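You operate a simulated robot arm through the tools that you are given. There is no shell and no other tool. Be economical: measure what you need, move in short steps, check, and stop when the job is done.

You are at the controls of a simulated two-armed robot. One attempt, no reset.

JOB
Put the sesame pastry from the counter on the top of the delivery box. Then put the pink cloth on the counter away on the lower shelf of the trolley. Then open the small fridge door. Do these in the order given.

It is judged by the outcome, as a careful person would: the job done as asked, and still so three seconds after it is handed in. It fails if anything else is knocked over, pushed out of place, dropped, spilled or broken. Flat cloth is picked up by pressing the open fingertips on it (5 to 10 N) and closing them slowly along it; thin cloth reads only 2 to 8 mm in the jaws.

ROBOT AND FRAMES
Two 7-joint arms with two-finger parallel grippers on one trunk, on a base that drives. Base frame: it is fixed to the floor where the robot stands at the start and does not move with it; the origin is under the middle of the robot, x ahead of it, y to its left, z up. Units: m, degrees, N and s.
The left shoulder is at the start at [0.05, 0.165, 1.105], the right one opposite. With the tool pointing down near the work surface each hand reaches from about 0.24 to 0.7 m from the robot's upright axis, wherever it stands, measured 20 degrees to its own side. Places, roughly: lower shelf of the trolley [-1.3, 0.3, 0.6]; pink cloth (8x6x3 cm) [0.5, -0.3, 0.8]; small fridge door [5.9, -1.8, 0.7]; top of the delivery box [1.6, -2, 0.4]. Payload 3.91 kg a hand.
The tool frame of a hand sits at the grasp point between the pads (the TCP): z along the fingers, y along the line on which they close. The tips reach 0.03 m beyond it. The gripper opens to 0.11 m. The fingers are 0.02 m wide and 0.01 m thick; the gripper's body (0.048 by 0.112 m) begins 0.055 m behind the TCP.
Orientation is that of the tool frame in the base frame, as a unit quaternion [w, x, y, z]. With the fingers straight down and closing along the base's y, the tool's x points along the base's -x, its y along +y and its z along -z.

CONTROLS
- The arms move only by the tool step_arm. It takes "left_moves", "right_moves" or both (then of equal length, played together; a hand with none holds still); each is a list of rows, each a list of 3 entries, a list of its own where there are three numbers: the shift along the tool's x, y, z in m, then the turn, a rotation vector about the tool's x, y, z in degrees, then the finger opening in m, from 0 to 0.11. In form: [[[tx, ty, tz], [wx, wy, wz], claw], ...]. A call has 1 to 8 rows; each row shifts and turns the commanded pose from where the row before left it, along the tool's axes as they then stand. Rows are played at 5 a second. More than 0.05 m and 8.6 degrees between two rows, or a gripper value outside its range, and nothing of the call is played. Where a pose cannot be reached the arm comes as near as it can. A force on the tool above 40 N (or 10 N above the force at the start of the call, whichever is more), or a blocked arm, ends the call early, and 0.2 s more pass. The fingers move at their own pace (about 0.045 m/s each) and stop on an object; they squeeze with about 41 N. The grip force told is the motor's: it shows also when the fingers shut on nothing. Time passes only in rows, and 0.2 s behind the last, so rows that do not move let the fingers close. It gives the time, the measured TCP pose, the force on the tool (base axes), the opening and the grip force at its end, in the units of the frame above (readings bear some noise), with the torque about the TCP (base axes, N m) and any sound that the robot's microphone picked up.
- Cameras (640 x 400 px; columns grow to the right, rows downward): "scene" is now at [0.1156, -0.0271, 1.2778]; the picture's right is [-0.30, -0.95, 0.00], its down [-0.51, 0.16, -0.84] and it looks along [0.81, -0.26, -0.53] (base axes); focal length 268 px, centre (320, 200). "left" rides on the left gripper at [0.073, -0.017, -0.103] in its tool frame; the picture's right is [0.23, 0.97, 0.00], its down [-0.76, 0.18, -0.62] and it looks along [-0.61, 0.14, 0.78] (tool axes); focal length 222 px, centre (320, 200). "right" rides on the right gripper at [0.072, 0.017, -0.103] in its tool frame; the picture's right is [-0.23, 0.97, 0.00], its down [-0.76, -0.18, -0.62] and it looks along [-0.61, -0.14, 0.78] (tool axes); focal length 222 px, centre (320, 200). There is no depth. A picture from a camera that has moved, and an enlarged one, comes with that camera's place and axes in the base frame and with its lens.
- snapshot(camera): a new picture of that camera. It takes no simulated time.
- move_column(by): slides the trunk up (or, below 0, down) by that many m; the arms and the scene camera ride with it, the base frame stays. It gives what a move gives, with no picture.
- base_move(legs): drives the robot by 1 to 6 legs, each [ahead, left, turn to the left] in m, m and degrees, along the robot's own axes; the way and the turn of a leg run together, so that a leg with both is an arc; at most 1.5 m and 180 degrees a leg. The arms and the cameras ride along, it lands a little off, and it stops where it bumps. It gives what a move gives.
- pan_tilt(pan, tilt): turns the head with the scene camera to pan (to the left, within 80 degrees either way) and tilt (down, from -29 to 69), counted from straight ahead of the robot. It gives what a move gives.
- zoom(camera, box): a new picture of the part [left, top, right, bottom] of that camera's present view, enlarged. It takes no simulated time.
- close_job(): hands the job in; it is judged then, once.

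Go step by step. Nothing tells you exact positions but the pictures and the camera data: compare them with the known pose of the tool, close in by small moves and look again before you grip or let go. The budget is 165 turns and 122 pictures, counting those below and the enlarged ones. Unless the task says otherwise, let go and move clear before handing in, and close with one line.

The tools are called after "Emit:" as name(argument=value, ...) on one line, values as JSON. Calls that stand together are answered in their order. step_arm: Moves the arms, as the interface text tells. Its arguments: {"type":"object","properties":{"left_moves":{"type":"array","items":{"type":"array"}},"right_moves":{"type":"array","items":{"type":"array"}}},"required":[]} The other tools are called the same way: move_column (by) slides the trunk up or down; base_move (legs) drives the base; pan_tilt (pan, tilt) turns the head that bears the scene camera; snapshot (camera) takes a picture; zoom (camera, box) takes an enlarged picture of a part of a camera's view; close_job () hands the job in.

At the start:

```text
time_s: 0.0
left_position: [0.4071, 0.0907, 1.1263]
left_orientation: [0.0, -0.001, 1.0, 0.0]
left_wrist_force: [0.8, 0.3, -0.3]
left_moment: [0.01, -0.01, 0.01]
left_gripper_width: 0.1098
left_grasp_force: 0.0
right_position: [0.3455, -0.2323, 1.0813]
right_orientation: [0.001, 0.001, 1.0, -0.001]
right_wrist_force: [0.4, -0.1, -0.3]
right_moment: [0.01, -0.01, 0.02]
right_gripper_width: 0.1099
right_grasp_force: 0.1
trunk travel left (down, up): [-0.325, 0.178]
robot x, y, heading: [-0.0025, 0.0001, -0.1]
head pan, tilt: [-17.7, 32.3]
```

scene: 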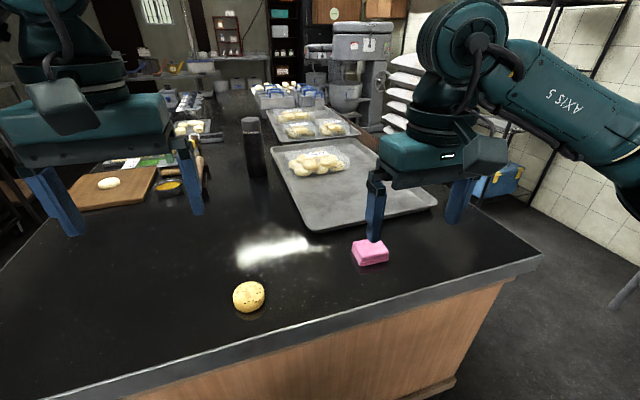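
right: 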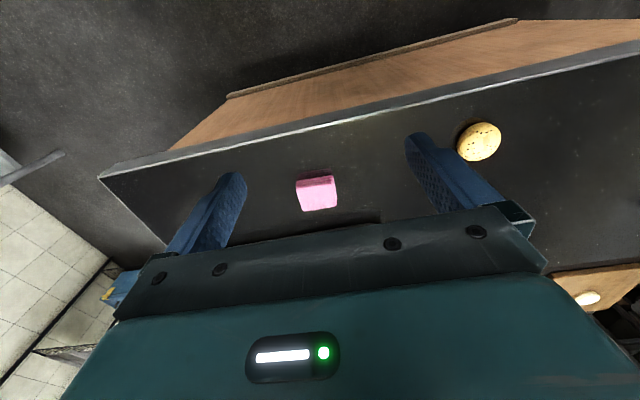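
left: 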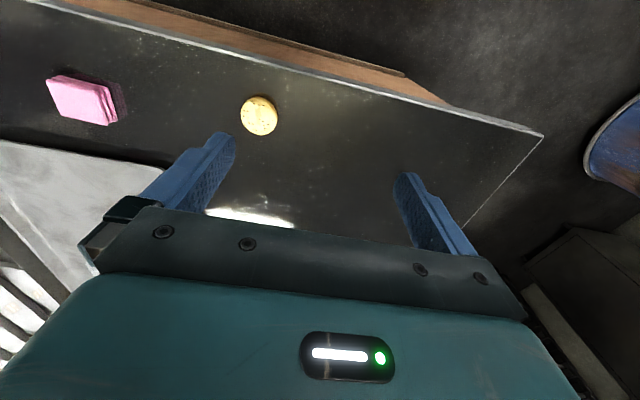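

The pastry sits at about (0.48, 0.00, 0.85) and the cloth at about (0.52, -0.28, 0.85), from crossing two cameras. I start by bringing the left hand above the pastry.

Emit:
step_arm(left_moves=[[[-0.018, -0.023, 0.03], [0, 0, 0], 0.11], [[-0.018, -0.023, 0.03], [0, 0, 0], 0.11], [[-0.018, -0.023, 0.03], [0, 0, 0], 0.11], [[-0.018, -0.023, 0.03], [0, 0, 0], 0.11], [[0, 0, 0.03], [0, 0, 0], 0.11]])

Emit:
snapshot(camera="left")

Emit:
snapshot(camera="scene")

```text
time_s: 1.2
left_position: [0.4786, -0.0019, 0.9757]
left_orientation: [0.0, -0.001, 1.0, 0.0]
left_wrist_force: [-0.6, 0.7, -0.4]
left_moment: [-0.01, 0.0, -0.04]
left_gripper_width: 0.1097
left_grasp_force: 0.1
right_position: [0.346, -0.2332, 1.0803]
right_orientation: [0.0, 0.0, 1.0, 0.0]
right_wrist_force: [-0.2, -0.3, 0.3]
right_moment: [-0.01, 0.0, 0.0]
right_gripper_width: 0.11
right_grasp_force: 0.0
trunk travel left (down, up): [-0.325, 0.178]
robot x, y, heading: [0.0052, -0.0004, -0.1]
head pan, tilt: [-17.7, 32.3]
```

```text
118 pictures are left
camera left: at [0.4075, -0.0181, 1.0792], right [-0.23, 0.97, 0.0], down [0.76, 0.18, 0.62], along [0.61, 0.14, -0.78], focal length 222 px, centre (320, 200)
```

left: 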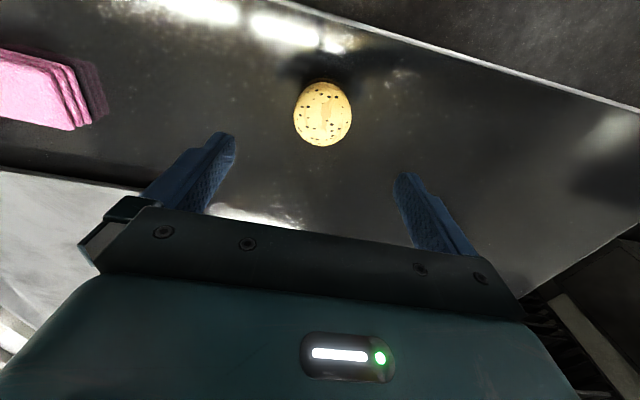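

```text
117 pictures are left
camera scene: at [0.1157, -0.0269, 1.2778], right [-0.3, -0.95, 0.0], down [-0.51, 0.16, -0.84], along [0.8, -0.26, -0.53], focal length 268 px, centre (320, 200)
```

scene: 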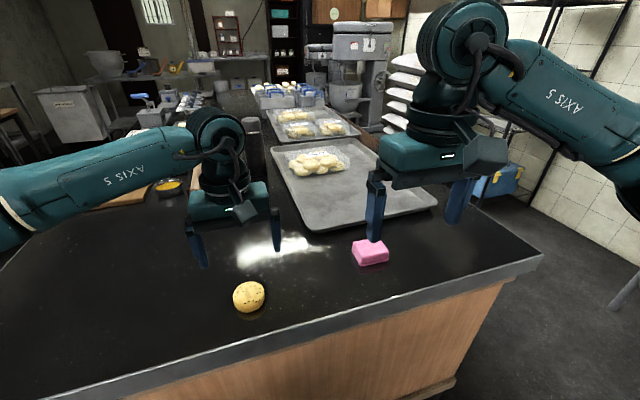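

The pastry lies straight below the hand, about 6.5 cm wide. I go lower and look again before gripping.

Emit:
step_arm(left_moves=[[[0, 0.002, 0.035], [0, 0, 0], 0.11], [[0, 0, 0.035], [0, 0, 0], 0.11], [[0, 0, 0.03], [0, 0, 0], 0.11]])

Emit:
snapshot(camera="left")

Emit:
zoom(camera="scene", box=[160, 200, 320, 340])

```text
time_s: 2.0
left_position: [0.4782, 0.0004, 0.8738]
left_orientation: [0.0, -0.001, 1.0, 0.0]
left_wrist_force: [-0.2, 0.7, 0.0]
left_moment: [0.01, -0.02, 0.02]
left_gripper_width: 0.11
left_grasp_force: 0.1
right_position: [0.3458, -0.2318, 1.0804]
right_orientation: [0.0, 0.0, 1.0, 0.0]
right_wrist_force: [-0.1, -0.2, 0.2]
right_moment: [0.0, 0.0, -0.01]
right_gripper_width: 0.1102
right_grasp_force: 0.1
trunk travel left (down, up): [-0.325, 0.178]
robot x, y, heading: [-0.0036, 0.0019, -0.1]
head pan, tilt: [-17.7, 32.3]
```

```text
116 pictures are left
camera left: at [0.4073, -0.0163, 0.9788], right [-0.23, 0.97, 0.0], down [0.76, 0.18, 0.62], along [0.61, 0.14, -0.78], focal length 222 px, centre (320, 200)
```

left: 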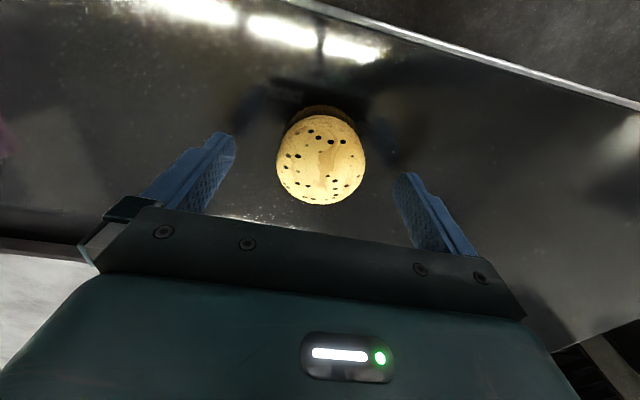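

```text
2.86 times, centred on (240, 270) of scene
camera zoom: at [0.1157, -0.0271, 1.2778], right [-0.3, -0.95, 0.0], down [-0.51, 0.16, -0.84], along [0.8, -0.26, -0.54], focal length 765 px, centre (549, 0)
```

zoom: 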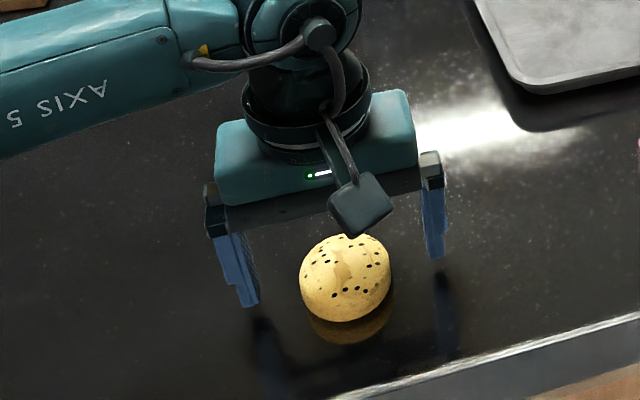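

Fingertips are about 1 cm above the counter and straddle the pastry. I lower slightly and close gradually.

Emit:
step_arm(left_moves=[[[0, 0, 0.004], [0, 0, 0], 0.11], [[0, 0, 0], [0, 0, 0], 0.09], [[0, 0, 0], [0, 0, 0], 0.075], [[0, 0, 0], [0, 0, 0], 0.068], [[0, 0, 0], [0, 0, 0], 0.062], [[0, 0, 0], [0, 0, 0], 0.058], [[0, 0, 0], [0, 0, 0], 0.058]])

Emit:
snapshot(camera="left")

```text
time_s: 3.6
left_position: [0.4788, 0.0005, 0.8711]
left_orientation: [0.0, -0.001, 1.0, 0.0]
left_wrist_force: [0.2, -0.4, 0.0]
left_moment: [0.02, -0.02, 0.01]
left_gripper_width: 0.0594
left_grasp_force: 14.0
right_position: [0.346, -0.2322, 1.081]
right_orientation: [0.0, 0.0, 1.0, 0.0]
right_wrist_force: [0.2, -0.9, 1.2]
right_moment: [0.0, -0.04, -0.01]
right_gripper_width: 0.1101
right_grasp_force: 0.2
trunk travel left (down, up): [-0.325, 0.178]
robot x, y, heading: [0.0007, 0.0001, 0.1]
head pan, tilt: [-17.7, 32.3]
```

```text
114 pictures are left
camera left: at [0.4072, -0.0163, 0.9754], right [-0.23, 0.97, 0.0], down [0.76, 0.18, 0.62], along [0.61, 0.14, -0.78], focal length 222 px, centre (320, 200)
```

left: 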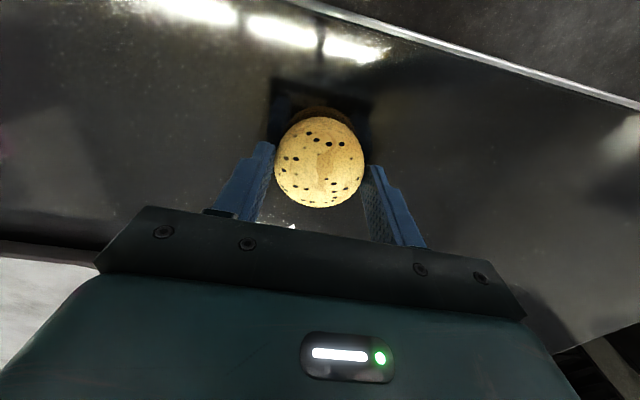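

The pastry is gripped at 59 mm width and 14 N. I lift it and check that it holds.

Emit:
step_arm(left_moves=[[[0, 0, -0.01], [0, 0, 0], 0.056], [[0, 0, -0.02], [0, 0, 0], 0.056], [[0, 0, -0.04], [0, 0, 0], 0.056], [[0, 0, -0.04], [0, 0, 0], 0.056], [[0, 0, -0.04], [0, 0, 0], 0.056], [[0, 0, -0.04], [0, 0, 0], 0.056]])

Emit:
snapshot(camera="left")

Emit:
pan_tilt(pan=-75, tilt=25)

Emit:
snapshot(camera="scene")

```text
time_s: 5.0
left_position: [0.4779, -0.0007, 1.0616]
left_orientation: [0.0, -0.002, 1.0, 0.0]
left_wrist_force: [-1.1, 0.2, 0.0]
left_moment: [0.03, 0.03, -0.01]
left_gripper_width: 0.0586
left_grasp_force: 41.3
right_position: [0.3458, -0.2327, 1.0814]
right_orientation: [0.001, 0.0, 1.0, 0.001]
right_wrist_force: [0.1, 0.4, 0.6]
right_moment: [-0.01, 0.01, 0.02]
right_gripper_width: 0.1099
right_grasp_force: 0.1
trunk travel left (down, up): [-0.325, 0.178]
robot x, y, heading: [0.0006, -0.0026, 0.0]
head pan, tilt: [-17.7, 32.3]
```

```text
113 pictures are left
camera left: at [0.4074, -0.0165, 1.1664], right [-0.23, 0.97, 0.0], down [0.76, 0.18, 0.62], along [0.61, 0.14, -0.78], focal length 222 px, centre (320, 200)
```

left: 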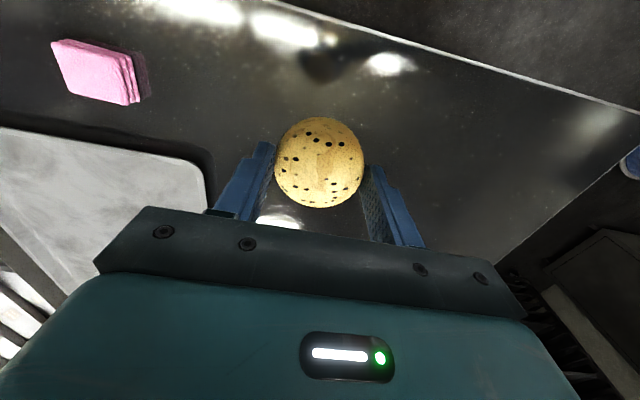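

```text
time_s: 6.3
left_position: [0.4795, 0.0001, 1.0606]
left_orientation: [0.0, -0.001, 1.0, 0.001]
left_wrist_force: [0.4, 1.7, -0.5]
left_moment: [0.01, 0.02, 0.01]
left_gripper_width: 0.0585
left_grasp_force: 41.3
right_position: [0.3456, -0.2327, 1.0802]
right_orientation: [0.001, 0.001, 1.0, 0.0]
right_wrist_force: [0.7, 0.3, -0.2]
right_moment: [0.0, 0.0, 0.03]
right_gripper_width: 0.11
right_grasp_force: 0.1
trunk travel left (down, up): [-0.325, 0.178]
robot x, y, heading: [-0.0013, -0.0014, -0.3]
head pan, tilt: [-75.0, 25.0]
```

```text
112 pictures are left
camera scene: at [0.0544, -0.0889, 1.2894], right [-0.97, -0.26, 0.0], down [-0.11, 0.41, -0.91], along [0.24, -0.88, -0.42], focal length 268 px, centre (320, 200)
```

scene: 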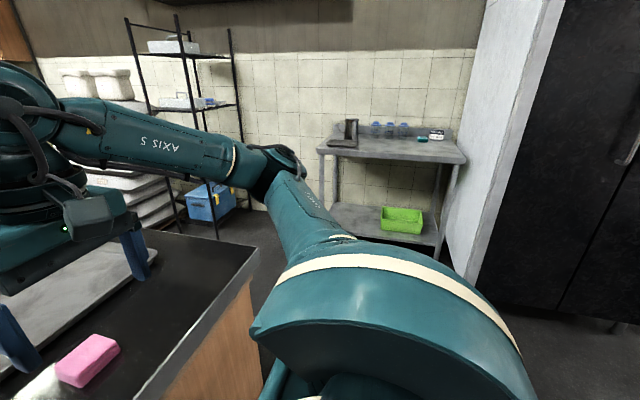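

The pastry is held firmly. The delivery box looks to be the blue box by the shelf rack at about (1.55, -1.85). I look that way before driving.

Emit:
zoom(camera="scene", box=[110, 120, 350, 270])

Emit:
base_move(legs=[[-0.25, 0, 0], [0, 0, -60]])

Emit:
pan_tilt(pan=20, tilt=25)

Emit:
snapshot(camera="scene")

```text
2.67 times, centred on (230, 195) of scene
camera zoom: at [0.0544, -0.0889, 1.2894], right [-0.97, -0.26, 0.0], down [-0.11, 0.41, -0.91], along [0.24, -0.88, -0.42], focal length 714 px, centre (560, 213)
```

zoom: 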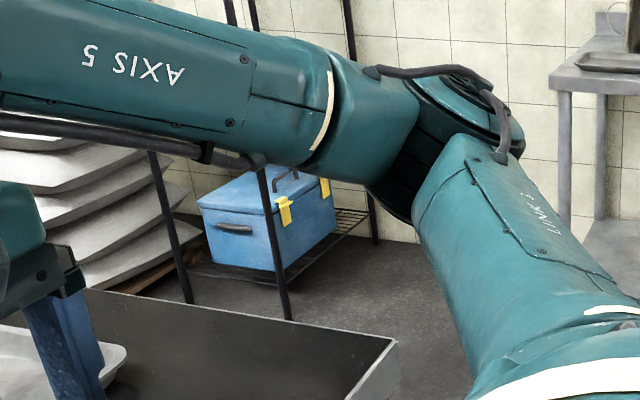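

```text
time_s: 10.8
left_position: [-0.014, -0.4177, 1.0614]
left_orientation: [0.0, 0.503, 0.864, -0.001]
left_wrist_force: [-0.3, 0.0, -0.4]
left_moment: [0.0, 0.01, -0.02]
left_gripper_width: 0.0582
left_grasp_force: 40.8
right_position: [-0.2829, -0.4152, 1.081]
right_orientation: [0.0, 0.504, 0.864, -0.001]
right_wrist_force: [-0.6, -0.5, -0.2]
right_moment: [-0.03, -0.01, 0.0]
right_gripper_width: 0.1101
right_grasp_force: 0.0
trunk travel left (down, up): [-0.325, 0.178]
robot x, y, heading: [-0.2518, 0.0004, -60.7]
head pan, tilt: [-75.0, 25.0]
```

```text
time_s: 12.5
left_position: [-0.0151, -0.4176, 1.0611]
left_orientation: [0.0, 0.503, 0.864, 0.0]
left_wrist_force: [-0.3, 0.1, 0.1]
left_moment: [-0.01, 0.01, 0.01]
left_gripper_width: 0.0584
left_grasp_force: 41.1
right_position: [-0.2825, -0.415, 1.0808]
right_orientation: [0.001, 0.504, 0.864, 0.0]
right_wrist_force: [0.2, -0.4, -0.7]
right_moment: [0.03, 0.03, -0.02]
right_gripper_width: 0.1101
right_grasp_force: 0.1
trunk travel left (down, up): [-0.325, 0.178]
robot x, y, heading: [-0.25, 0.0007, -60.4]
head pan, tilt: [20.0, 25.0]
```

```text
110 pictures are left
camera scene: at [-0.1646, -0.0851, 1.2894], right [-0.65, -0.76, 0.0], down [-0.32, 0.27, -0.91], along [0.69, -0.59, -0.42], focal length 268 px, centre (320, 200)
```

scene: 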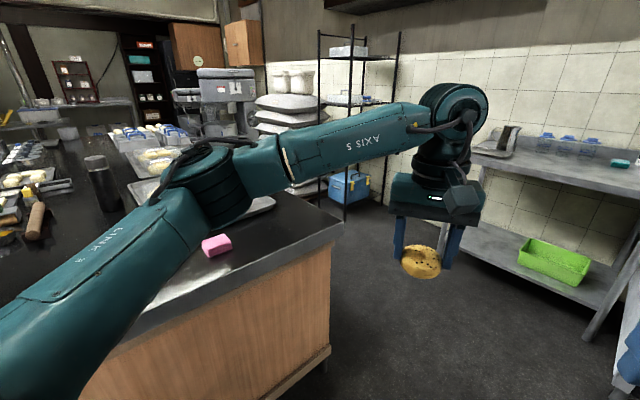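

The box sits under the rack. I turn to face -y, drive around the counter corner, and strafe toward it.

Emit:
base_move(legs=[[0, 0, -29.5], [1.1, 0, 0], [0, 0.9, 0]])

Emit:
pan_tilt(pan=40, tilt=35)

Emit:
snapshot(camera="scene")

```text
time_s: 18.8
left_position: [-0.2484, -1.4875, 1.0624]
left_orientation: [0.0, 0.706, 0.708, 0.0]
left_wrist_force: [-0.5, -0.9, 0.3]
left_moment: [-0.01, -0.01, 0.01]
left_gripper_width: 0.0583
left_grasp_force: 41.6
right_position: [-0.481, -1.3474, 1.0797]
right_orientation: [-0.006, 0.705, 0.709, 0.0]
right_wrist_force: [0.4, 4.0, 0.1]
right_moment: [-0.42, -0.03, -0.06]
right_gripper_width: 0.1099
right_grasp_force: 0.0
trunk travel left (down, up): [-0.325, 0.178]
robot x, y, heading: [-0.252, -1.009, -90.1]
head pan, tilt: [20.0, 25.0]
stopped in leg 2: the force on the tool passed its limit at 97 N (the readings are from after the stop); the commanded pose is now the measured one
```

```text
time_s: 19.6
left_position: [-0.2476, -1.4871, 1.0616]
left_orientation: [-0.001, 0.706, 0.709, 0.0]
left_wrist_force: [-1.0, -0.7, -0.7]
left_moment: [0.02, 0.02, 0.0]
left_gripper_width: 0.0583
left_grasp_force: 41.5
right_position: [-0.4817, -1.3474, 1.0808]
right_orientation: [-0.005, 0.706, 0.708, 0.0]
right_wrist_force: [-0.5, 5.7, 0.4]
right_moment: [-0.56, -0.06, -0.11]
right_gripper_width: 0.1098
right_grasp_force: 0.1
trunk travel left (down, up): [-0.325, 0.178]
robot x, y, heading: [-0.2489, -1.009, -90.1]
head pan, tilt: [40.0, 35.0]
```

```text
109 pictures are left
camera scene: at [-0.1913, -1.1037, 1.2738], right [-0.77, -0.64, 0.0], down [-0.37, 0.44, -0.82], along [0.53, -0.63, -0.57], focal length 268 px, centre (320, 200)
```

scene: 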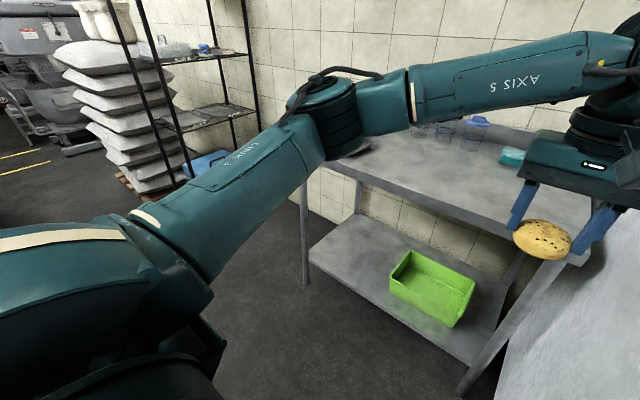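

The right hand bumped the white partition on the right, while the pastry is still held. I back off at once and strafe away to the left.

Emit:
base_move(legs=[[-0.12, 0, 0], [0, 1.0, 0]])

Emit:
pan_tilt(pan=35, tilt=35)

Emit:
snapshot(camera="scene")

Emit:
snapshot(camera="right")

```text
time_s: 25.4
left_position: [0.2525, -1.3749, 1.0617]
left_orientation: [0.0, 0.705, 0.71, -0.001]
left_wrist_force: [0.8, 0.1, -0.8]
left_moment: [-0.01, 0.0, 0.02]
left_gripper_width: 0.0581
left_grasp_force: 41.1
right_position: [0.0191, -1.2362, 1.0807]
right_orientation: [-0.004, 0.704, 0.71, 0.0]
right_wrist_force: [-0.4, -0.4, -0.4]
right_moment: [-0.03, -0.01, 0.04]
right_gripper_width: 0.1101
right_grasp_force: 0.0
trunk travel left (down, up): [-0.325, 0.178]
robot x, y, heading: [0.2502, -0.8978, -89.8]
head pan, tilt: [40.0, 35.0]
stopped in leg 2: the robot was blocked; the commanded pose is now the measured one
```

```text
time_s: 26.1
left_position: [0.2536, -1.3746, 1.062]
left_orientation: [0.0, 0.705, 0.709, -0.001]
left_wrist_force: [0.7, -1.0, -1.1]
left_moment: [0.0, 0.02, 0.04]
left_gripper_width: 0.0578
left_grasp_force: 40.6
right_position: [0.0193, -1.2357, 1.0811]
right_orientation: [-0.005, 0.704, 0.71, 0.0]
right_wrist_force: [0.9, 0.4, 0.9]
right_moment: [-0.03, 0.02, -0.01]
right_gripper_width: 0.1099
right_grasp_force: 0.1
trunk travel left (down, up): [-0.325, 0.178]
robot x, y, heading: [0.2528, -0.8955, -89.8]
head pan, tilt: [35.0, 35.0]
```

```text
108 pictures are left
camera scene: at [0.3031, -0.9961, 1.2736], right [-0.82, -0.58, 0.0], down [-0.33, 0.47, -0.82], along [0.47, -0.67, -0.57], focal length 268 px, centre (320, 200)
```

scene: 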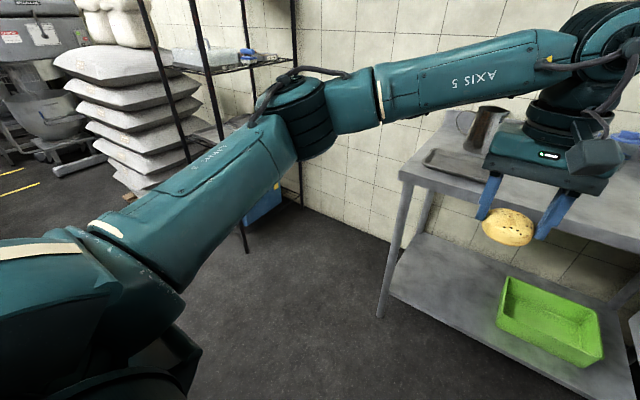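

```text
107 pictures are left
camera right: at [0.0368, -1.1655, 1.185], right [0.98, -0.22, -0.01], down [-0.17, -0.77, 0.62], along [-0.14, -0.6, -0.79], focal length 222 px, centre (320, 200)
```

right: 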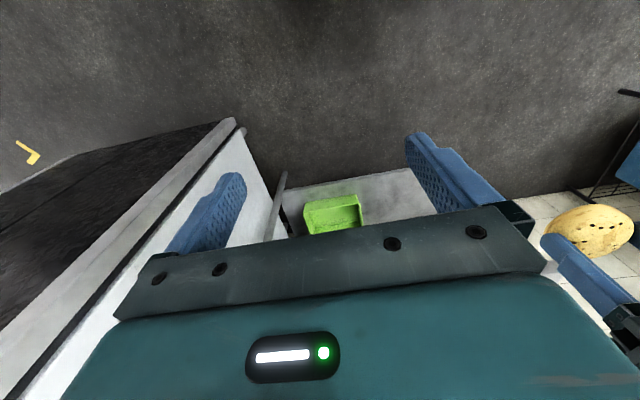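

The base touched the counter corner (x≈0.39, y≈-0.65). I step away from it, go further out, then strafe left again.

Emit:
base_move(legs=[[0, -0.04, 0], [0.25, 0, 0], [0, 0.75, 0]])

Emit:
pan_tilt(pan=25, tilt=40)

Emit:
snapshot(camera="scene")

```text
time_s: 35.2
left_position: [0.9703, -1.6186, 1.0609]
left_orientation: [-0.001, 0.704, 0.711, -0.001]
left_wrist_force: [1.0, 0.4, -0.6]
left_moment: [0.03, -0.01, -0.02]
left_gripper_width: 0.0575
left_grasp_force: 41.0
right_position: [0.7355, -1.4819, 1.081]
right_orientation: [-0.005, 0.702, 0.712, 0.0]
right_wrist_force: [-0.2, -0.1, 0.1]
right_moment: [-0.01, 0.01, 0.02]
right_gripper_width: 0.1098
right_grasp_force: 0.1
trunk travel left (down, up): [-0.325, 0.178]
robot x, y, heading: [0.9663, -1.1424, -89.7]
head pan, tilt: [35.0, 35.0]
```

```text
time_s: 35.9
left_position: [0.9688, -1.6188, 1.0623]
left_orientation: [-0.001, 0.704, 0.71, -0.001]
left_wrist_force: [0.2, 0.0, -0.1]
left_moment: [0.01, 0.0, -0.01]
left_gripper_width: 0.0577
left_grasp_force: 41.5
right_position: [0.7365, -1.4811, 1.0813]
right_orientation: [-0.005, 0.702, 0.712, 0.001]
right_wrist_force: [0.3, -0.9, -0.4]
right_moment: [-0.05, 0.01, 0.01]
right_gripper_width: 0.1104
right_grasp_force: 0.0
trunk travel left (down, up): [-0.325, 0.178]
robot x, y, heading: [0.9683, -1.141, -89.7]
head pan, tilt: [25.0, 40.0]
```

```text
106 pictures are left
camera scene: at [1.0042, -1.2449, 1.2661], right [-0.9, -0.43, 0.0], down [-0.28, 0.58, -0.77], along [0.33, -0.69, -0.64], focal length 268 px, centre (320, 200)
```

scene: 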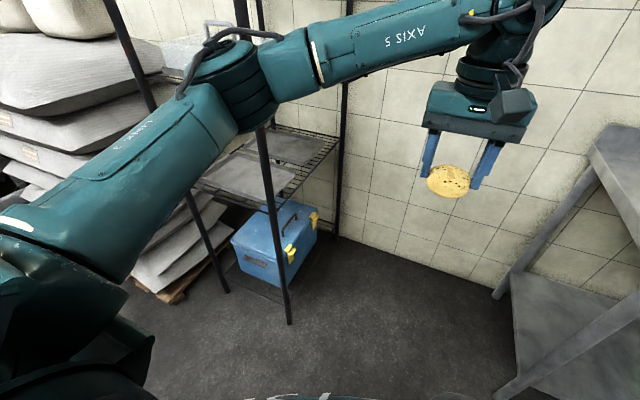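

The box (top ≈0.27×0.3 m, centre about (1.55, -1.93)) sits under a rack shelf at z≈0.71, so the hand must come in tilted from the -x side, best with the right hand. I'll set the pastry on a free spot at the counter's right edge and regrip it with the right hand tilted 45°.

Emit:
base_move(legs=[[0, -0.45, 0], [0, 0, -90], [0, 0, -90]])

Emit:
pan_tilt(pan=0, tilt=40)

Emit:
snapshot(camera="scene")

```text
time_s: 48.0
left_position: [0.5124, -0.663, 1.0614]
left_orientation: [-0.001, 0.713, -0.701, 0.001]
left_wrist_force: [0.1, -0.9, -1.1]
left_moment: [0.0, -0.01, -0.02]
left_gripper_width: 0.0578
left_grasp_force: 41.0
right_position: [0.7474, -0.7965, 1.0805]
right_orientation: [0.0, 0.714, -0.7, 0.005]
right_wrist_force: [0.8, 0.3, 0.7]
right_moment: [0.03, 0.03, 0.01]
right_gripper_width: 0.1103
right_grasp_force: 0.0
trunk travel left (down, up): [-0.325, 0.178]
robot x, y, heading: [0.5206, -1.1426, 90.8]
head pan, tilt: [25.0, 40.0]
```

```text
time_s: 48.9
left_position: [0.5118, -0.6627, 1.0607]
left_orientation: [-0.001, 0.713, -0.701, 0.001]
left_wrist_force: [-0.6, 0.3, -0.2]
left_moment: [0.0, 0.0, -0.01]
left_gripper_width: 0.0578
left_grasp_force: 40.8
right_position: [0.7481, -0.7987, 1.081]
right_orientation: [-0.001, 0.714, -0.7, 0.005]
right_wrist_force: [0.0, 0.1, 0.9]
right_moment: [-0.01, 0.0, 0.03]
right_gripper_width: 0.1102
right_grasp_force: 0.0
trunk travel left (down, up): [-0.325, 0.178]
robot x, y, heading: [0.5159, -1.1423, 90.9]
head pan, tilt: [0.0, 40.0]
```

```text
105 pictures are left
camera scene: at [0.5185, -1.0274, 1.2661], right [1.0, 0.01, 0.0], down [0.01, -0.64, -0.77], along [-0.01, 0.77, -0.64], focal length 268 px, centre (320, 200)
```

scene: 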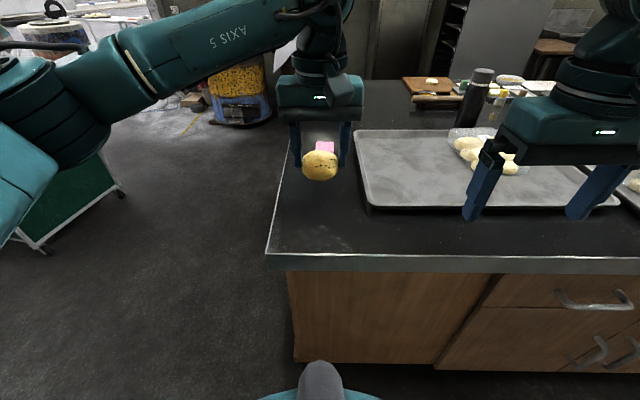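

The spot at about (0.51, -0.60) on the counter is free (tray starts at x≈0.64). I nudge forward and lower the pastry to just above the surface.

Emit:
base_move(legs=[[0.06, 0, 0]])

Emit:
step_arm(left_moves=[[[0, 0, 0.04], [0, 0, 0], 0.056], [[0, 0, 0.04], [0, 0, 0], 0.056], [[0, 0, 0.04], [0, 0, 0], 0.056], [[0, 0, 0.04], [0, 0, 0], 0.056], [[0, 0, 0.02], [0, 0, 0], 0.056], [[0, 0, 0.007], [0, 0, 0], 0.056], [[0, 0, 0], [0, 0, 0], 0.056]])

Emit:
zoom(camera="scene", box=[220, 100, 480, 270])

```text
time_s: 49.9
left_position: [0.5109, -0.602, 1.0613]
left_orientation: [-0.001, 0.713, -0.701, 0.001]
left_wrist_force: [0.4, 0.0, -0.7]
left_moment: [-0.06, -0.04, -0.01]
left_gripper_width: 0.0576
left_grasp_force: 40.9
right_position: [0.7466, -0.7375, 1.0809]
right_orientation: [0.0, 0.714, -0.701, 0.005]
right_wrist_force: [0.2, 0.2, 0.2]
right_moment: [0.0, 0.01, 0.0]
right_gripper_width: 0.1101
right_grasp_force: 0.1
trunk travel left (down, up): [-0.325, 0.178]
robot x, y, heading: [0.5187, -1.0866, 90.6]
head pan, tilt: [0.0, 40.0]
```

```text
time_s: 51.5
left_position: [0.5123, -0.6026, 0.876]
left_orientation: [0.0, 0.713, -0.701, 0.0]
left_wrist_force: [0.6, -0.4, -0.5]
left_moment: [-0.01, -0.01, -0.02]
left_gripper_width: 0.0577
left_grasp_force: 41.3
right_position: [0.747, -0.7383, 1.0813]
right_orientation: [0.0, 0.714, -0.7, 0.004]
right_wrist_force: [-0.4, -0.2, 0.2]
right_moment: [0.01, 0.0, -0.01]
right_gripper_width: 0.1099
right_grasp_force: 0.0
trunk travel left (down, up): [-0.325, 0.178]
robot x, y, heading: [0.5183, -1.0817, 90.7]
head pan, tilt: [0.0, 40.0]
```

```text
2.35 times, centred on (350, 185) of scene
camera zoom: at [0.5178, -0.9682, 1.2661], right [1.0, 0.01, 0.0], down [0.01, -0.64, -0.77], along [-0.01, 0.77, -0.64], focal length 630 px, centre (249, 235)
```

zoom: 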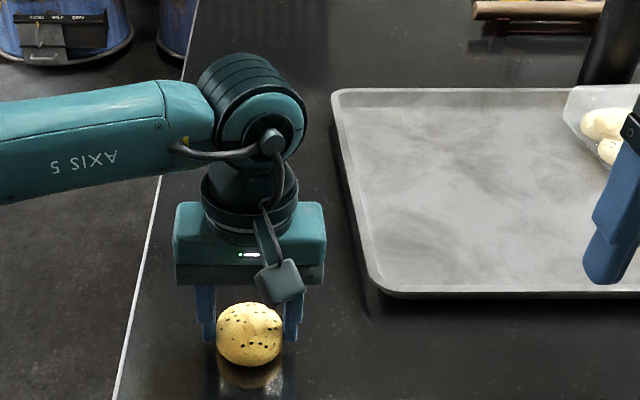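

Nearly down; I lower the last millimetres slowly, watching the force.

Emit:
step_arm(left_moves=[[[0, 0, 0.0015], [0, 0, 0], 0.056], [[0, 0, 0.0015], [0, 0, 0], 0.056], [[0, 0, 0.0015], [0, 0, 0], 0.056], [[0, 0, 0.001], [0, 0, 0], 0.056], [[0, 0, 0], [0, 0, 0], 0.056]])

```text
time_s: 52.6
left_position: [0.5113, -0.6029, 0.8721]
left_orientation: [-0.003, 0.713, -0.702, -0.001]
left_wrist_force: [-2.7, -0.8, 21.4]
left_moment: [-0.22, 0.38, -0.01]
left_gripper_width: 0.0576
left_grasp_force: 40.6
right_position: [0.7463, -0.7408, 1.0816]
right_orientation: [-0.001, 0.714, -0.7, 0.005]
right_wrist_force: [-0.6, -1.2, 0.2]
right_moment: [0.01, -0.01, -0.01]
right_gripper_width: 0.1099
right_grasp_force: 0.0
trunk travel left (down, up): [-0.325, 0.178]
robot x, y, heading: [0.5163, -1.0798, 90.8]
head pan, tilt: [0.0, 40.0]
```

Contact made (21 N). I ease up, release, and lift the left hand clear to the left.

Emit:
step_arm(left_moves=[[[0, 0, -0.0015], [0, 0, 0], 0.06], [[0, 0, 0], [0, 0, 0], 0.075], [[0, 0, 0], [0, 0, 0], 0.1], [[0, 0, 0], [0, 0, 0], 0.1], [[0, 0, -0.03], [0, 0, 0], 0.1], [[0, 0, -0.05], [0, 0, 0], 0.1], [[0, 0, -0.05], [0, 0, 0], 0.1], [[0, 0, -0.05], [0, 0, 0], 0.1]])

Emit:
step_arm(left_moves=[[[0.02, 0.045, 0], [0, 0, 0], 0.1], [[0.02, 0.045, 0], [0, 0, 0], 0.1], [[0.02, 0.045, 0], [0, 0, 0], 0.1], [[0.02, 0.045, 0], [0, 0, 0], 0.1], [[0.02, 0.045, 0], [0, 0, 0], 0.1], [[0, 0.045, 0], [0, 0, 0], 0.1]])

Emit:
snapshot(camera="scene")

```text
time_s: 54.5
left_position: [0.512, -0.6031, 1.0511]
left_orientation: [0.0, 0.713, -0.701, 0.001]
left_wrist_force: [0.0, -0.4, 0.1]
left_moment: [0.0, -0.03, 0.01]
left_gripper_width: 0.1
left_grasp_force: 0.0
right_position: [0.7472, -0.7392, 1.0806]
right_orientation: [-0.001, 0.713, -0.701, 0.004]
right_wrist_force: [-0.1, -0.2, -0.8]
right_moment: [-0.03, 0.02, -0.03]
right_gripper_width: 0.11
right_grasp_force: 0.0
trunk travel left (down, up): [-0.325, 0.178]
robot x, y, heading: [0.5197, -1.0817, 90.5]
head pan, tilt: [0.0, 40.0]
```

```text
time_s: 55.9
left_position: [0.2428, -0.7074, 1.0502]
left_orientation: [-0.001, 0.713, -0.701, 0.0]
left_wrist_force: [-0.9, -0.1, -0.5]
left_moment: [0.01, -0.02, 0.01]
left_gripper_width: 0.0996
left_grasp_force: 0.1
right_position: [0.746, -0.739, 1.0808]
right_orientation: [-0.001, 0.714, -0.7, 0.004]
right_wrist_force: [0.6, -0.6, -0.7]
right_moment: [0.03, 0.02, -0.02]
right_gripper_width: 0.1101
right_grasp_force: 0.0
trunk travel left (down, up): [-0.325, 0.178]
robot x, y, heading: [0.5153, -1.0807, 90.9]
head pan, tilt: [0.0, 40.0]
```

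```text
103 pictures are left
camera scene: at [0.5173, -0.9684, 1.2661], right [1.0, 0.01, 0.0], down [0.01, -0.64, -0.77], along [-0.01, 0.77, -0.64], focal length 268 px, centre (320, 200)
```

scene: 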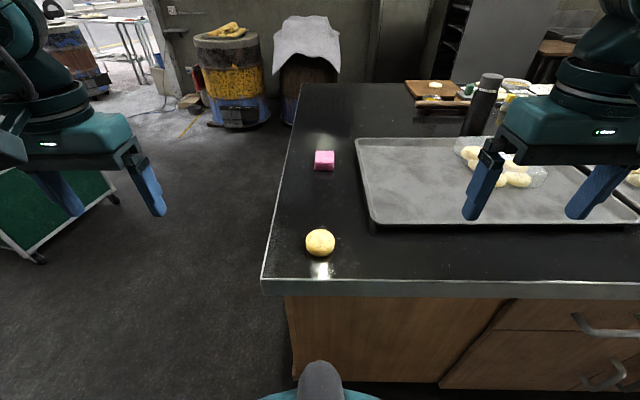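

The pastry stands level at about (0.513, -0.604). I tilt the right hand by 45° while moving it over, staying high.

Emit:
step_arm(right_moves=[[[0, 0.039, 0], [0, -7.5, 0], 0.11], [[0, 0.039, 0], [0, -7.5, 0], 0.11], [[0, 0.039, 0], [0, -7.5, 0], 0.11], [[0, 0.039, 0], [0, -7.5, 0], 0.11], [[0, 0.039, 0], [0, -7.5, 0], 0.11], [[0, 0.039, 0], [0, -7.5, 0], 0.11], [[0, 0, 0], [0, 0, 0], 0.11]])

Emit:
snapshot(camera="scene")

Emit:
snapshot(camera="right")

```text
time_s: 57.5
left_position: [0.2441, -0.7057, 1.0508]
left_orientation: [-0.001, 0.713, -0.702, 0.0]
left_wrist_force: [0.4, 0.9, 0.1]
left_moment: [0.0, -0.02, 0.0]
left_gripper_width: 0.0999
left_grasp_force: 0.0
right_position: [0.5123, -0.7421, 1.0798]
right_orientation: [-0.269, 0.661, -0.646, -0.27]
right_wrist_force: [0.7, -0.2, -0.7]
right_moment: [0.01, -0.02, -0.01]
right_gripper_width: 0.1101
right_grasp_force: 0.0
trunk travel left (down, up): [-0.325, 0.178]
robot x, y, heading: [0.5207, -1.0822, 90.9]
head pan, tilt: [0.0, 40.0]
```

```text
102 pictures are left
camera scene: at [0.518, -0.9682, 1.2661], right [1.0, 0.01, 0.0], down [0.01, -0.64, -0.77], along [-0.01, 0.77, -0.64], focal length 268 px, centre (320, 200)
```

scene: 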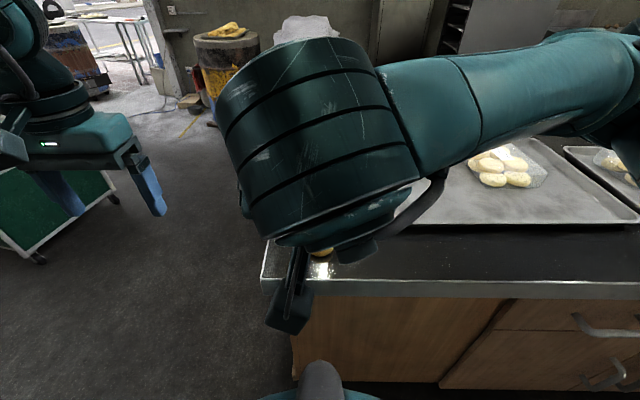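

```text
101 pictures are left
camera right: at [0.4986, -0.8683, 1.1026], right [-0.98, 0.14, 0.15], down [0.17, 0.11, 0.98], along [0.12, 0.98, -0.13], focal length 222 px, centre (320, 200)
```

right: 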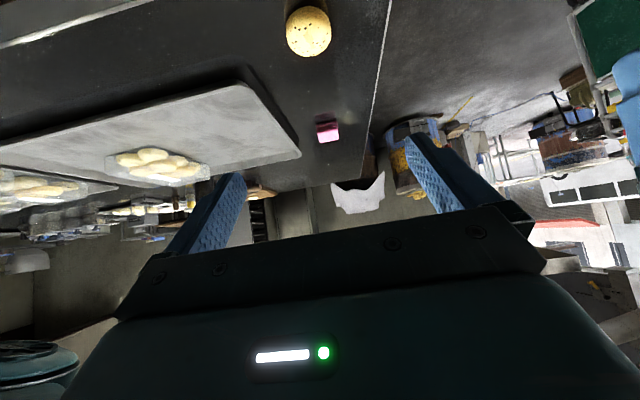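

Tilt is right. I align with the approach axis and slide down it, stopping short to look.

Emit:
step_arm(right_moves=[[[0.033, 0, 0.02], [0, 0, 0], 0.11], [[0.033, 0, 0.02], [0, 0, 0], 0.11], [[0, 0, 0.04], [0, 0, 0], 0.11], [[0, 0, 0.04], [0, 0, 0], 0.11], [[0, 0, 0.04], [0, 0, 0], 0.11], [[0, 0, 0.03], [0, 0, 0], 0.11]])

Emit:
snapshot(camera="right")

Emit:
snapshot(camera="left")

```text
time_s: 58.9
left_position: [0.2427, -0.7076, 1.0513]
left_orientation: [-0.001, 0.713, -0.701, 0.001]
left_wrist_force: [0.3, 0.6, -0.5]
left_moment: [0.01, 0.03, -0.02]
left_gripper_width: 0.0998
left_grasp_force: 0.1
right_position: [0.5118, -0.6559, 0.8969]
right_orientation: [-0.267, 0.662, -0.646, -0.269]
right_wrist_force: [-0.1, 0.6, 1.3]
right_moment: [-0.02, -0.02, 0.0]
right_gripper_width: 0.1099
right_grasp_force: 0.0
trunk travel left (down, up): [-0.325, 0.178]
robot x, y, heading: [0.5182, -1.0855, 91.0]
head pan, tilt: [0.0, 40.0]
```

```text
100 pictures are left
camera right: at [0.4977, -0.7814, 0.9204], right [-0.98, 0.14, 0.15], down [0.17, 0.11, 0.98], along [0.12, 0.98, -0.13], focal length 222 px, centre (320, 200)
```

right: 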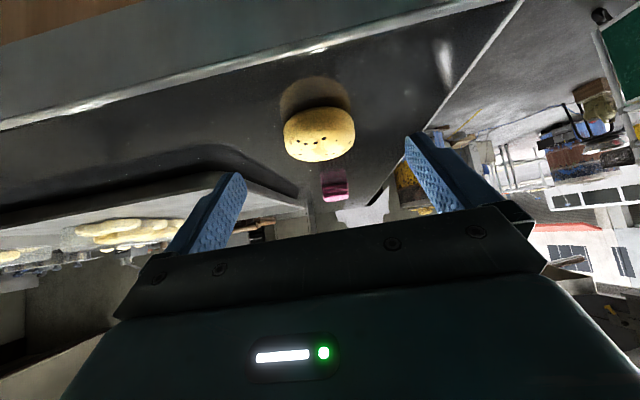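

```text
99 pictures are left
camera left: at [0.2625, -0.7787, 1.1547], right [-0.97, -0.24, 0.0], down [-0.19, 0.76, 0.62], along [-0.15, 0.61, -0.78], focal length 222 px, centre (320, 200)
```

left: 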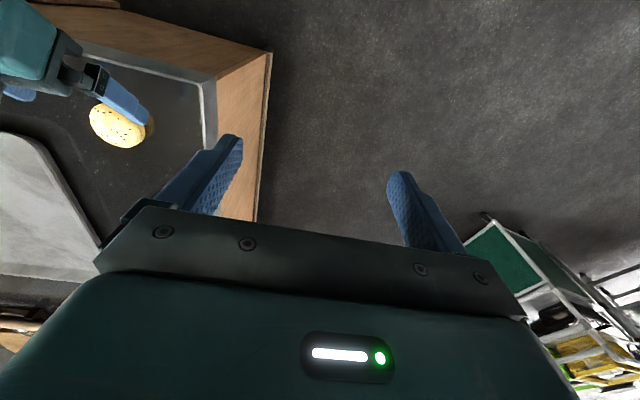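

The hand lines up with the pastry (centre z≈0.849). I slide in the last 4.7 cm and close gently.

Emit:
step_arm(right_moves=[[[0, 0, 0.03], [0, 0, 0], 0.11], [[0, 0, 0.012], [0, 0, 0], 0.11], [[0, 0, 0.005], [0, 0, 0], 0.11], [[0, 0, 0], [0, 0, 0], 0.11]])

Emit:
snapshot(camera="right")

```text
time_s: 59.9
left_position: [0.2436, -0.706, 1.0507]
left_orientation: [-0.001, 0.713, -0.702, 0.0]
left_wrist_force: [0.5, 0.1, 0.0]
left_moment: [-0.03, 0.01, 0.03]
left_gripper_width: 0.1
left_grasp_force: 0.0
right_position: [0.5122, -0.6233, 0.8638]
right_orientation: [-0.268, 0.662, -0.647, -0.268]
right_wrist_force: [1.0, -0.3, -0.5]
right_moment: [-0.02, 0.02, 0.01]
right_gripper_width: 0.1098
right_grasp_force: 0.0
trunk travel left (down, up): [-0.325, 0.178]
robot x, y, heading: [0.5217, -1.0822, 90.6]
head pan, tilt: [0.0, 40.0]
```

```text
98 pictures are left
camera right: at [0.4975, -0.7484, 0.8872], right [-0.98, 0.14, 0.15], down [0.17, 0.11, 0.98], along [0.12, 0.98, -0.13], focal length 222 px, centre (320, 200)
```

right: 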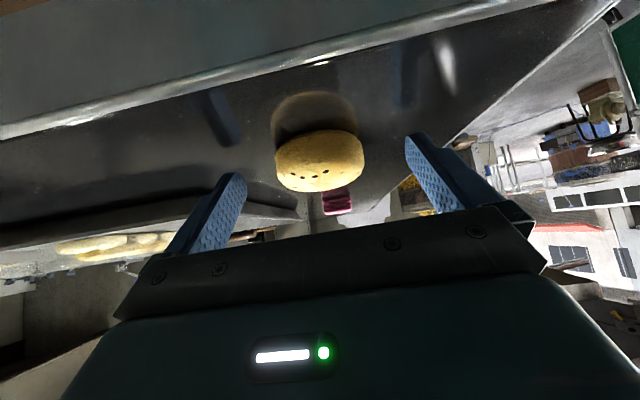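

There is still a small gap under the fingertips; I go 4 mm further and close.

Emit:
step_arm(right_moves=[[[0, 0, 0.004], [0, 0, 0], 0.11], [[0, 0, 0], [0, 0, 0], 0.09], [[0, 0, 0], [0, 0, 0], 0.075], [[0, 0, 0], [0, 0, 0], 0.067], [[0, 0, 0], [0, 0, 0], 0.062], [[0, 0, 0], [0, 0, 0], 0.058], [[0, 0, 0], [0, 0, 0], 0.056], [[0, 0, 0], [0, 0, 0], 0.056]])

Emit:
snapshot(camera="right")

```text
time_s: 61.6
left_position: [0.2439, -0.7073, 1.0505]
left_orientation: [-0.002, 0.713, -0.701, -0.001]
left_wrist_force: [-0.2, 0.0, 0.0]
left_moment: [-0.02, 0.0, -0.02]
left_gripper_width: 0.0999
left_grasp_force: 0.0
right_position: [0.5108, -0.6202, 0.8611]
right_orientation: [-0.268, 0.661, -0.647, -0.269]
right_wrist_force: [-0.3, -0.7, 0.1]
right_moment: [-0.02, -0.03, 0.01]
right_gripper_width: 0.0585
right_grasp_force: 40.9
trunk travel left (down, up): [-0.325, 0.178]
robot x, y, heading: [0.5162, -1.0833, 90.9]
head pan, tilt: [0.0, 40.0]
```

```text
97 pictures are left
camera right: at [0.4976, -0.746, 0.8844], right [-0.98, 0.14, 0.15], down [0.17, 0.11, 0.98], along [0.12, 0.98, -0.13], focal length 222 px, centre (320, 200)
```

right: 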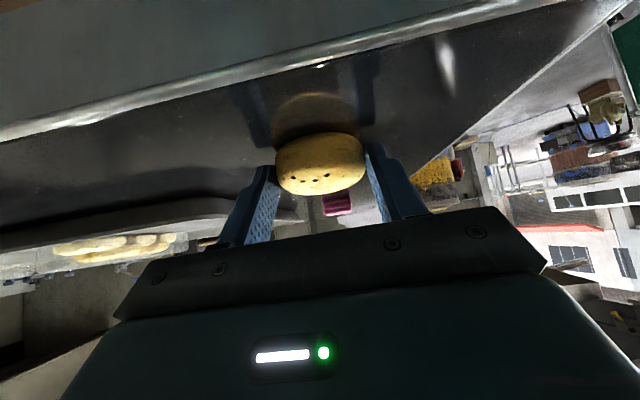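

Gripped well at the equator, level with the counter. I lift it straight up.

Emit:
step_arm(right_moves=[[[-0.007, 0, -0.007], [0, 0, 0], 0.056], [[-0.02, 0, -0.02], [0, 0, 0], 0.056], [[-0.028, 0, -0.028], [0, 0, 0], 0.056], [[-0.028, 0, -0.028], [0, 0, 0], 0.056], [[-0.028, 0, -0.028], [0, 0, 0], 0.056], [[-0.028, 0, -0.028], [0, 0, 0], 0.056]])

Emit:
base_move(legs=[[-0.1, 0, 0], [0, 0, -90]])

Emit:
snapshot(camera="right")

Emit:
pan_tilt(pan=-30, tilt=35)

Emit:
snapshot(camera="scene")

```text
time_s: 63.0
left_position: [0.2428, -0.708, 1.0497]
left_orientation: [-0.002, 0.713, -0.701, 0.001]
left_wrist_force: [0.1, -0.3, -0.3]
left_moment: [0.01, -0.01, 0.0]
left_gripper_width: 0.1001
left_grasp_force: 0.1
right_position: [0.5104, -0.6181, 1.0577]
right_orientation: [-0.268, 0.662, -0.647, -0.268]
right_wrist_force: [0.8, -0.1, -0.8]
right_moment: [0.04, 0.01, 0.0]
right_gripper_width: 0.0587
right_grasp_force: 41.2
trunk travel left (down, up): [-0.325, 0.178]
robot x, y, heading: [0.5193, -1.0838, 90.6]
head pan, tilt: [0.0, 40.0]
```

```text
time_s: 68.0
left_position: [0.8957, -0.9091, 1.0504]
left_orientation: [0.0, -0.007, 1.0, -0.001]
left_wrist_force: [-0.5, -0.2, -0.1]
left_moment: [0.03, 0.01, 0.04]
left_gripper_width: 0.1
left_grasp_force: 0.1
right_position: [0.983, -1.1767, 1.0583]
right_orientation: [0.379, -0.008, 0.925, -0.001]
right_wrist_force: [-0.4, 0.1, 0.0]
right_moment: [-0.05, -0.02, 0.01]
right_gripper_width: 0.0582
right_grasp_force: 41.2
trunk travel left (down, up): [-0.325, 0.178]
robot x, y, heading: [0.5222, -1.1845, 0.7]
head pan, tilt: [0.0, 40.0]
```

```text
96 pictures are left
camera right: at [0.8598, -1.1617, 1.08], right [0.15, 0.98, 0.15], down [0.11, -0.17, 0.98], along [0.98, -0.13, -0.13], focal length 222 px, centre (320, 200)
```

right: 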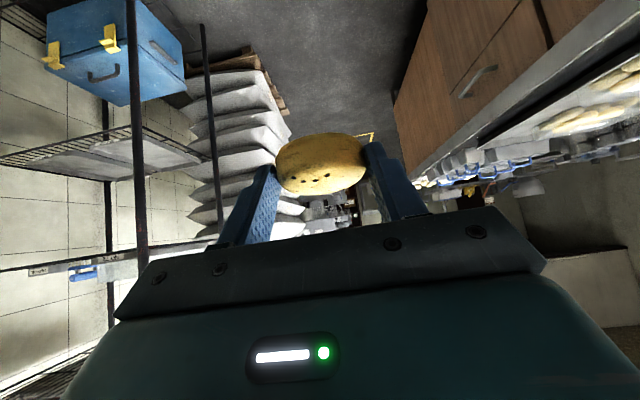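

```text
time_s: 69.0
left_position: [0.8962, -0.9099, 1.0498]
left_orientation: [0.0, -0.006, 1.0, -0.001]
left_wrist_force: [-0.2, 0.3, -0.5]
left_moment: [-0.02, -0.01, 0.04]
left_gripper_width: 0.1001
left_grasp_force: 0.0
right_position: [0.9832, -1.1746, 1.0577]
right_orientation: [0.38, -0.009, 0.925, 0.0]
right_wrist_force: [0.0, 0.0, -1.4]
right_moment: [-0.04, 0.02, 0.01]
right_gripper_width: 0.058
right_grasp_force: 41.2
trunk travel left (down, up): [-0.325, 0.178]
robot x, y, heading: [0.5167, -1.1846, 0.5]
head pan, tilt: [-30.0, 35.0]
```

```text
95 pictures are left
camera scene: at [0.6268, -1.2252, 1.2736], right [-0.49, -0.87, 0.0], down [-0.5, 0.28, -0.82], along [0.71, -0.4, -0.57], focal length 268 px, centre (320, 200)
```

scene: 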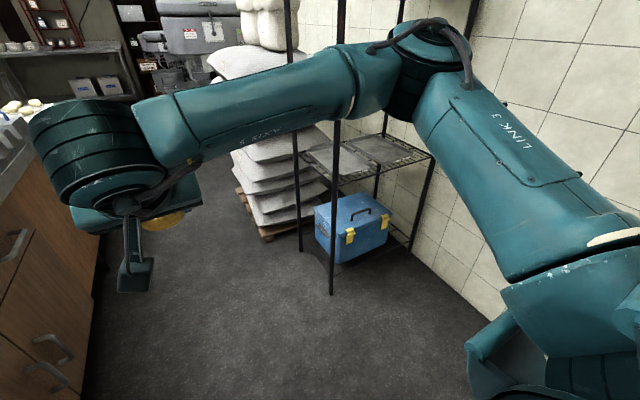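

The pastry rides level. I zoom on the box for its exact lid geometry.

Emit:
zoom(camera="scene", box=[280, 110, 460, 300])

Emit:
zoom(camera="right", box=[0, 0, 240, 150])

```text
2.11 times, centred on (370, 205) of scene
camera zoom: at [0.6268, -1.2252, 1.2736], right [-0.49, -0.87, 0.0], down [-0.5, 0.28, -0.82], along [0.71, -0.4, -0.57], focal length 564 px, centre (215, 190)
```

zoom: 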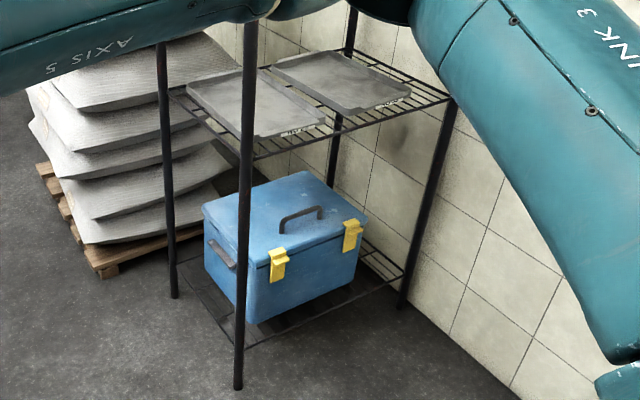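

```text
2.67 times, centred on (120, 75) of right
camera zoom: at [0.8598, -1.1617, 1.08], right [0.15, 0.98, 0.15], down [0.11, -0.17, 0.98], along [0.98, -0.13, -0.13], focal length 592 px, centre (853, 533)
```

zoom: 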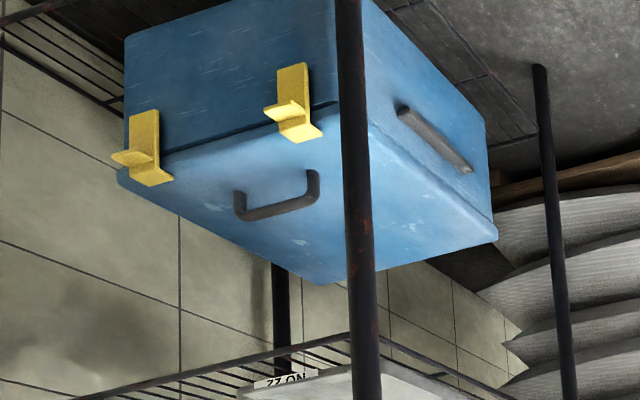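

The lid top is at z≈0.37, x 1.457–1.69, y -1.78 to -2.15, with a handle near the front at y -1.91 to -2.04. I'll put the pastry beside the handle at about (1.525, -1.845), entering from -x beneath the shelf. I drive there now and lower the trunk.

Emit:
base_move(legs=[[0.28, 0, 0], [0, -0.5, 0]])

Emit:
step_arm(right_moves=[[[0, -0.04, 0], [0, 0, 0], 0.056], [[0, -0.04, 0], [0, 0, 0], 0.056], [[0, -0.04, 0], [0, 0, 0], 0.056], [[0, -0.04, 0], [0, 0, 0], 0.056]])

Emit:
move_column(by=-0.3)

Emit:
snapshot(camera="scene")

Emit:
snapshot(camera="right")

```text
time_s: 75.4
left_position: [1.183, -1.4075, 1.0506]
left_orientation: [0.001, -0.007, 1.0, -0.001]
left_wrist_force: [0.3, 0.2, 0.7]
left_moment: [0.03, 0.03, -0.01]
left_gripper_width: 0.1
left_grasp_force: 0.0
right_position: [1.2701, -1.6723, 1.0565]
right_orientation: [0.38, -0.01, 0.925, 0.0]
right_wrist_force: [-0.1, -0.5, -0.5]
right_moment: [0.01, 0.04, 0.01]
right_gripper_width: 0.058
right_grasp_force: 41.1
trunk travel left (down, up): [-0.325, 0.178]
robot x, y, heading: [0.8065, -1.6809, 0.7]
head pan, tilt: [-30.0, 35.0]
```

```text
time_s: 76.4
left_position: [1.1821, -1.4073, 1.0508]
left_orientation: [0.001, -0.006, 1.0, -0.002]
left_wrist_force: [0.1, 0.4, -0.3]
left_moment: [0.03, -0.03, -0.02]
left_gripper_width: 0.1001
left_grasp_force: 0.0
right_position: [1.2743, -1.833, 1.0578]
right_orientation: [0.38, -0.01, 0.925, 0.001]
right_wrist_force: [0.6, -0.5, -1.0]
right_moment: [0.01, 0.01, -0.03]
right_gripper_width: 0.0581
right_grasp_force: 41.2
trunk travel left (down, up): [-0.325, 0.178]
robot x, y, heading: [0.8064, -1.6783, 0.7]
head pan, tilt: [-30.0, 35.0]
```

```text
time_s: 79.4
left_position: [1.1829, -1.4058, 0.7498]
left_orientation: [0.001, -0.007, 1.0, -0.001]
left_wrist_force: [0.1, 0.0, -0.7]
left_moment: [0.03, -0.01, 0.02]
left_gripper_width: 0.1
left_grasp_force: 0.1
right_position: [1.274, -1.832, 0.7572]
right_orientation: [0.378, -0.009, 0.926, -0.001]
right_wrist_force: [0.9, 0.4, -0.9]
right_moment: [-0.01, -0.01, 0.0]
right_gripper_width: 0.0582
right_grasp_force: 41.0
trunk travel left (down, up): [-0.025, 0.478]
robot x, y, heading: [0.804, -1.6795, 0.7]
head pan, tilt: [-30.0, 35.0]
```

```text
92 pictures are left
camera scene: at [0.9138, -1.7227, 0.9737], right [-0.49, -0.87, 0.0], down [-0.5, 0.28, -0.82], along [0.71, -0.4, -0.57], focal length 268 px, centre (320, 200)
```

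scene: 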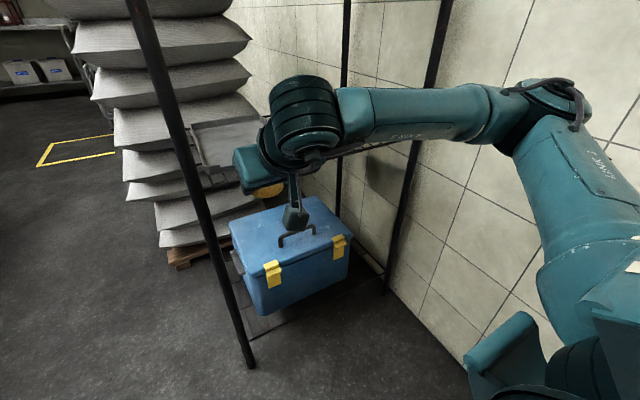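

```text
91 pictures are left
camera right: at [1.1496, -1.8188, 0.78], right [0.14, 0.98, 0.15], down [0.11, -0.17, 0.98], along [0.98, -0.13, -0.13], focal length 222 px, centre (320, 200)
```

right: 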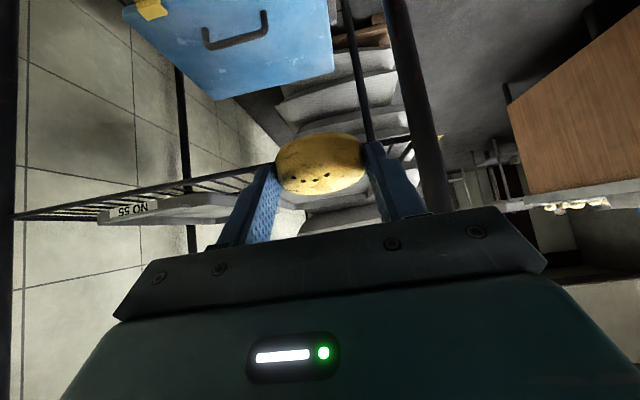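

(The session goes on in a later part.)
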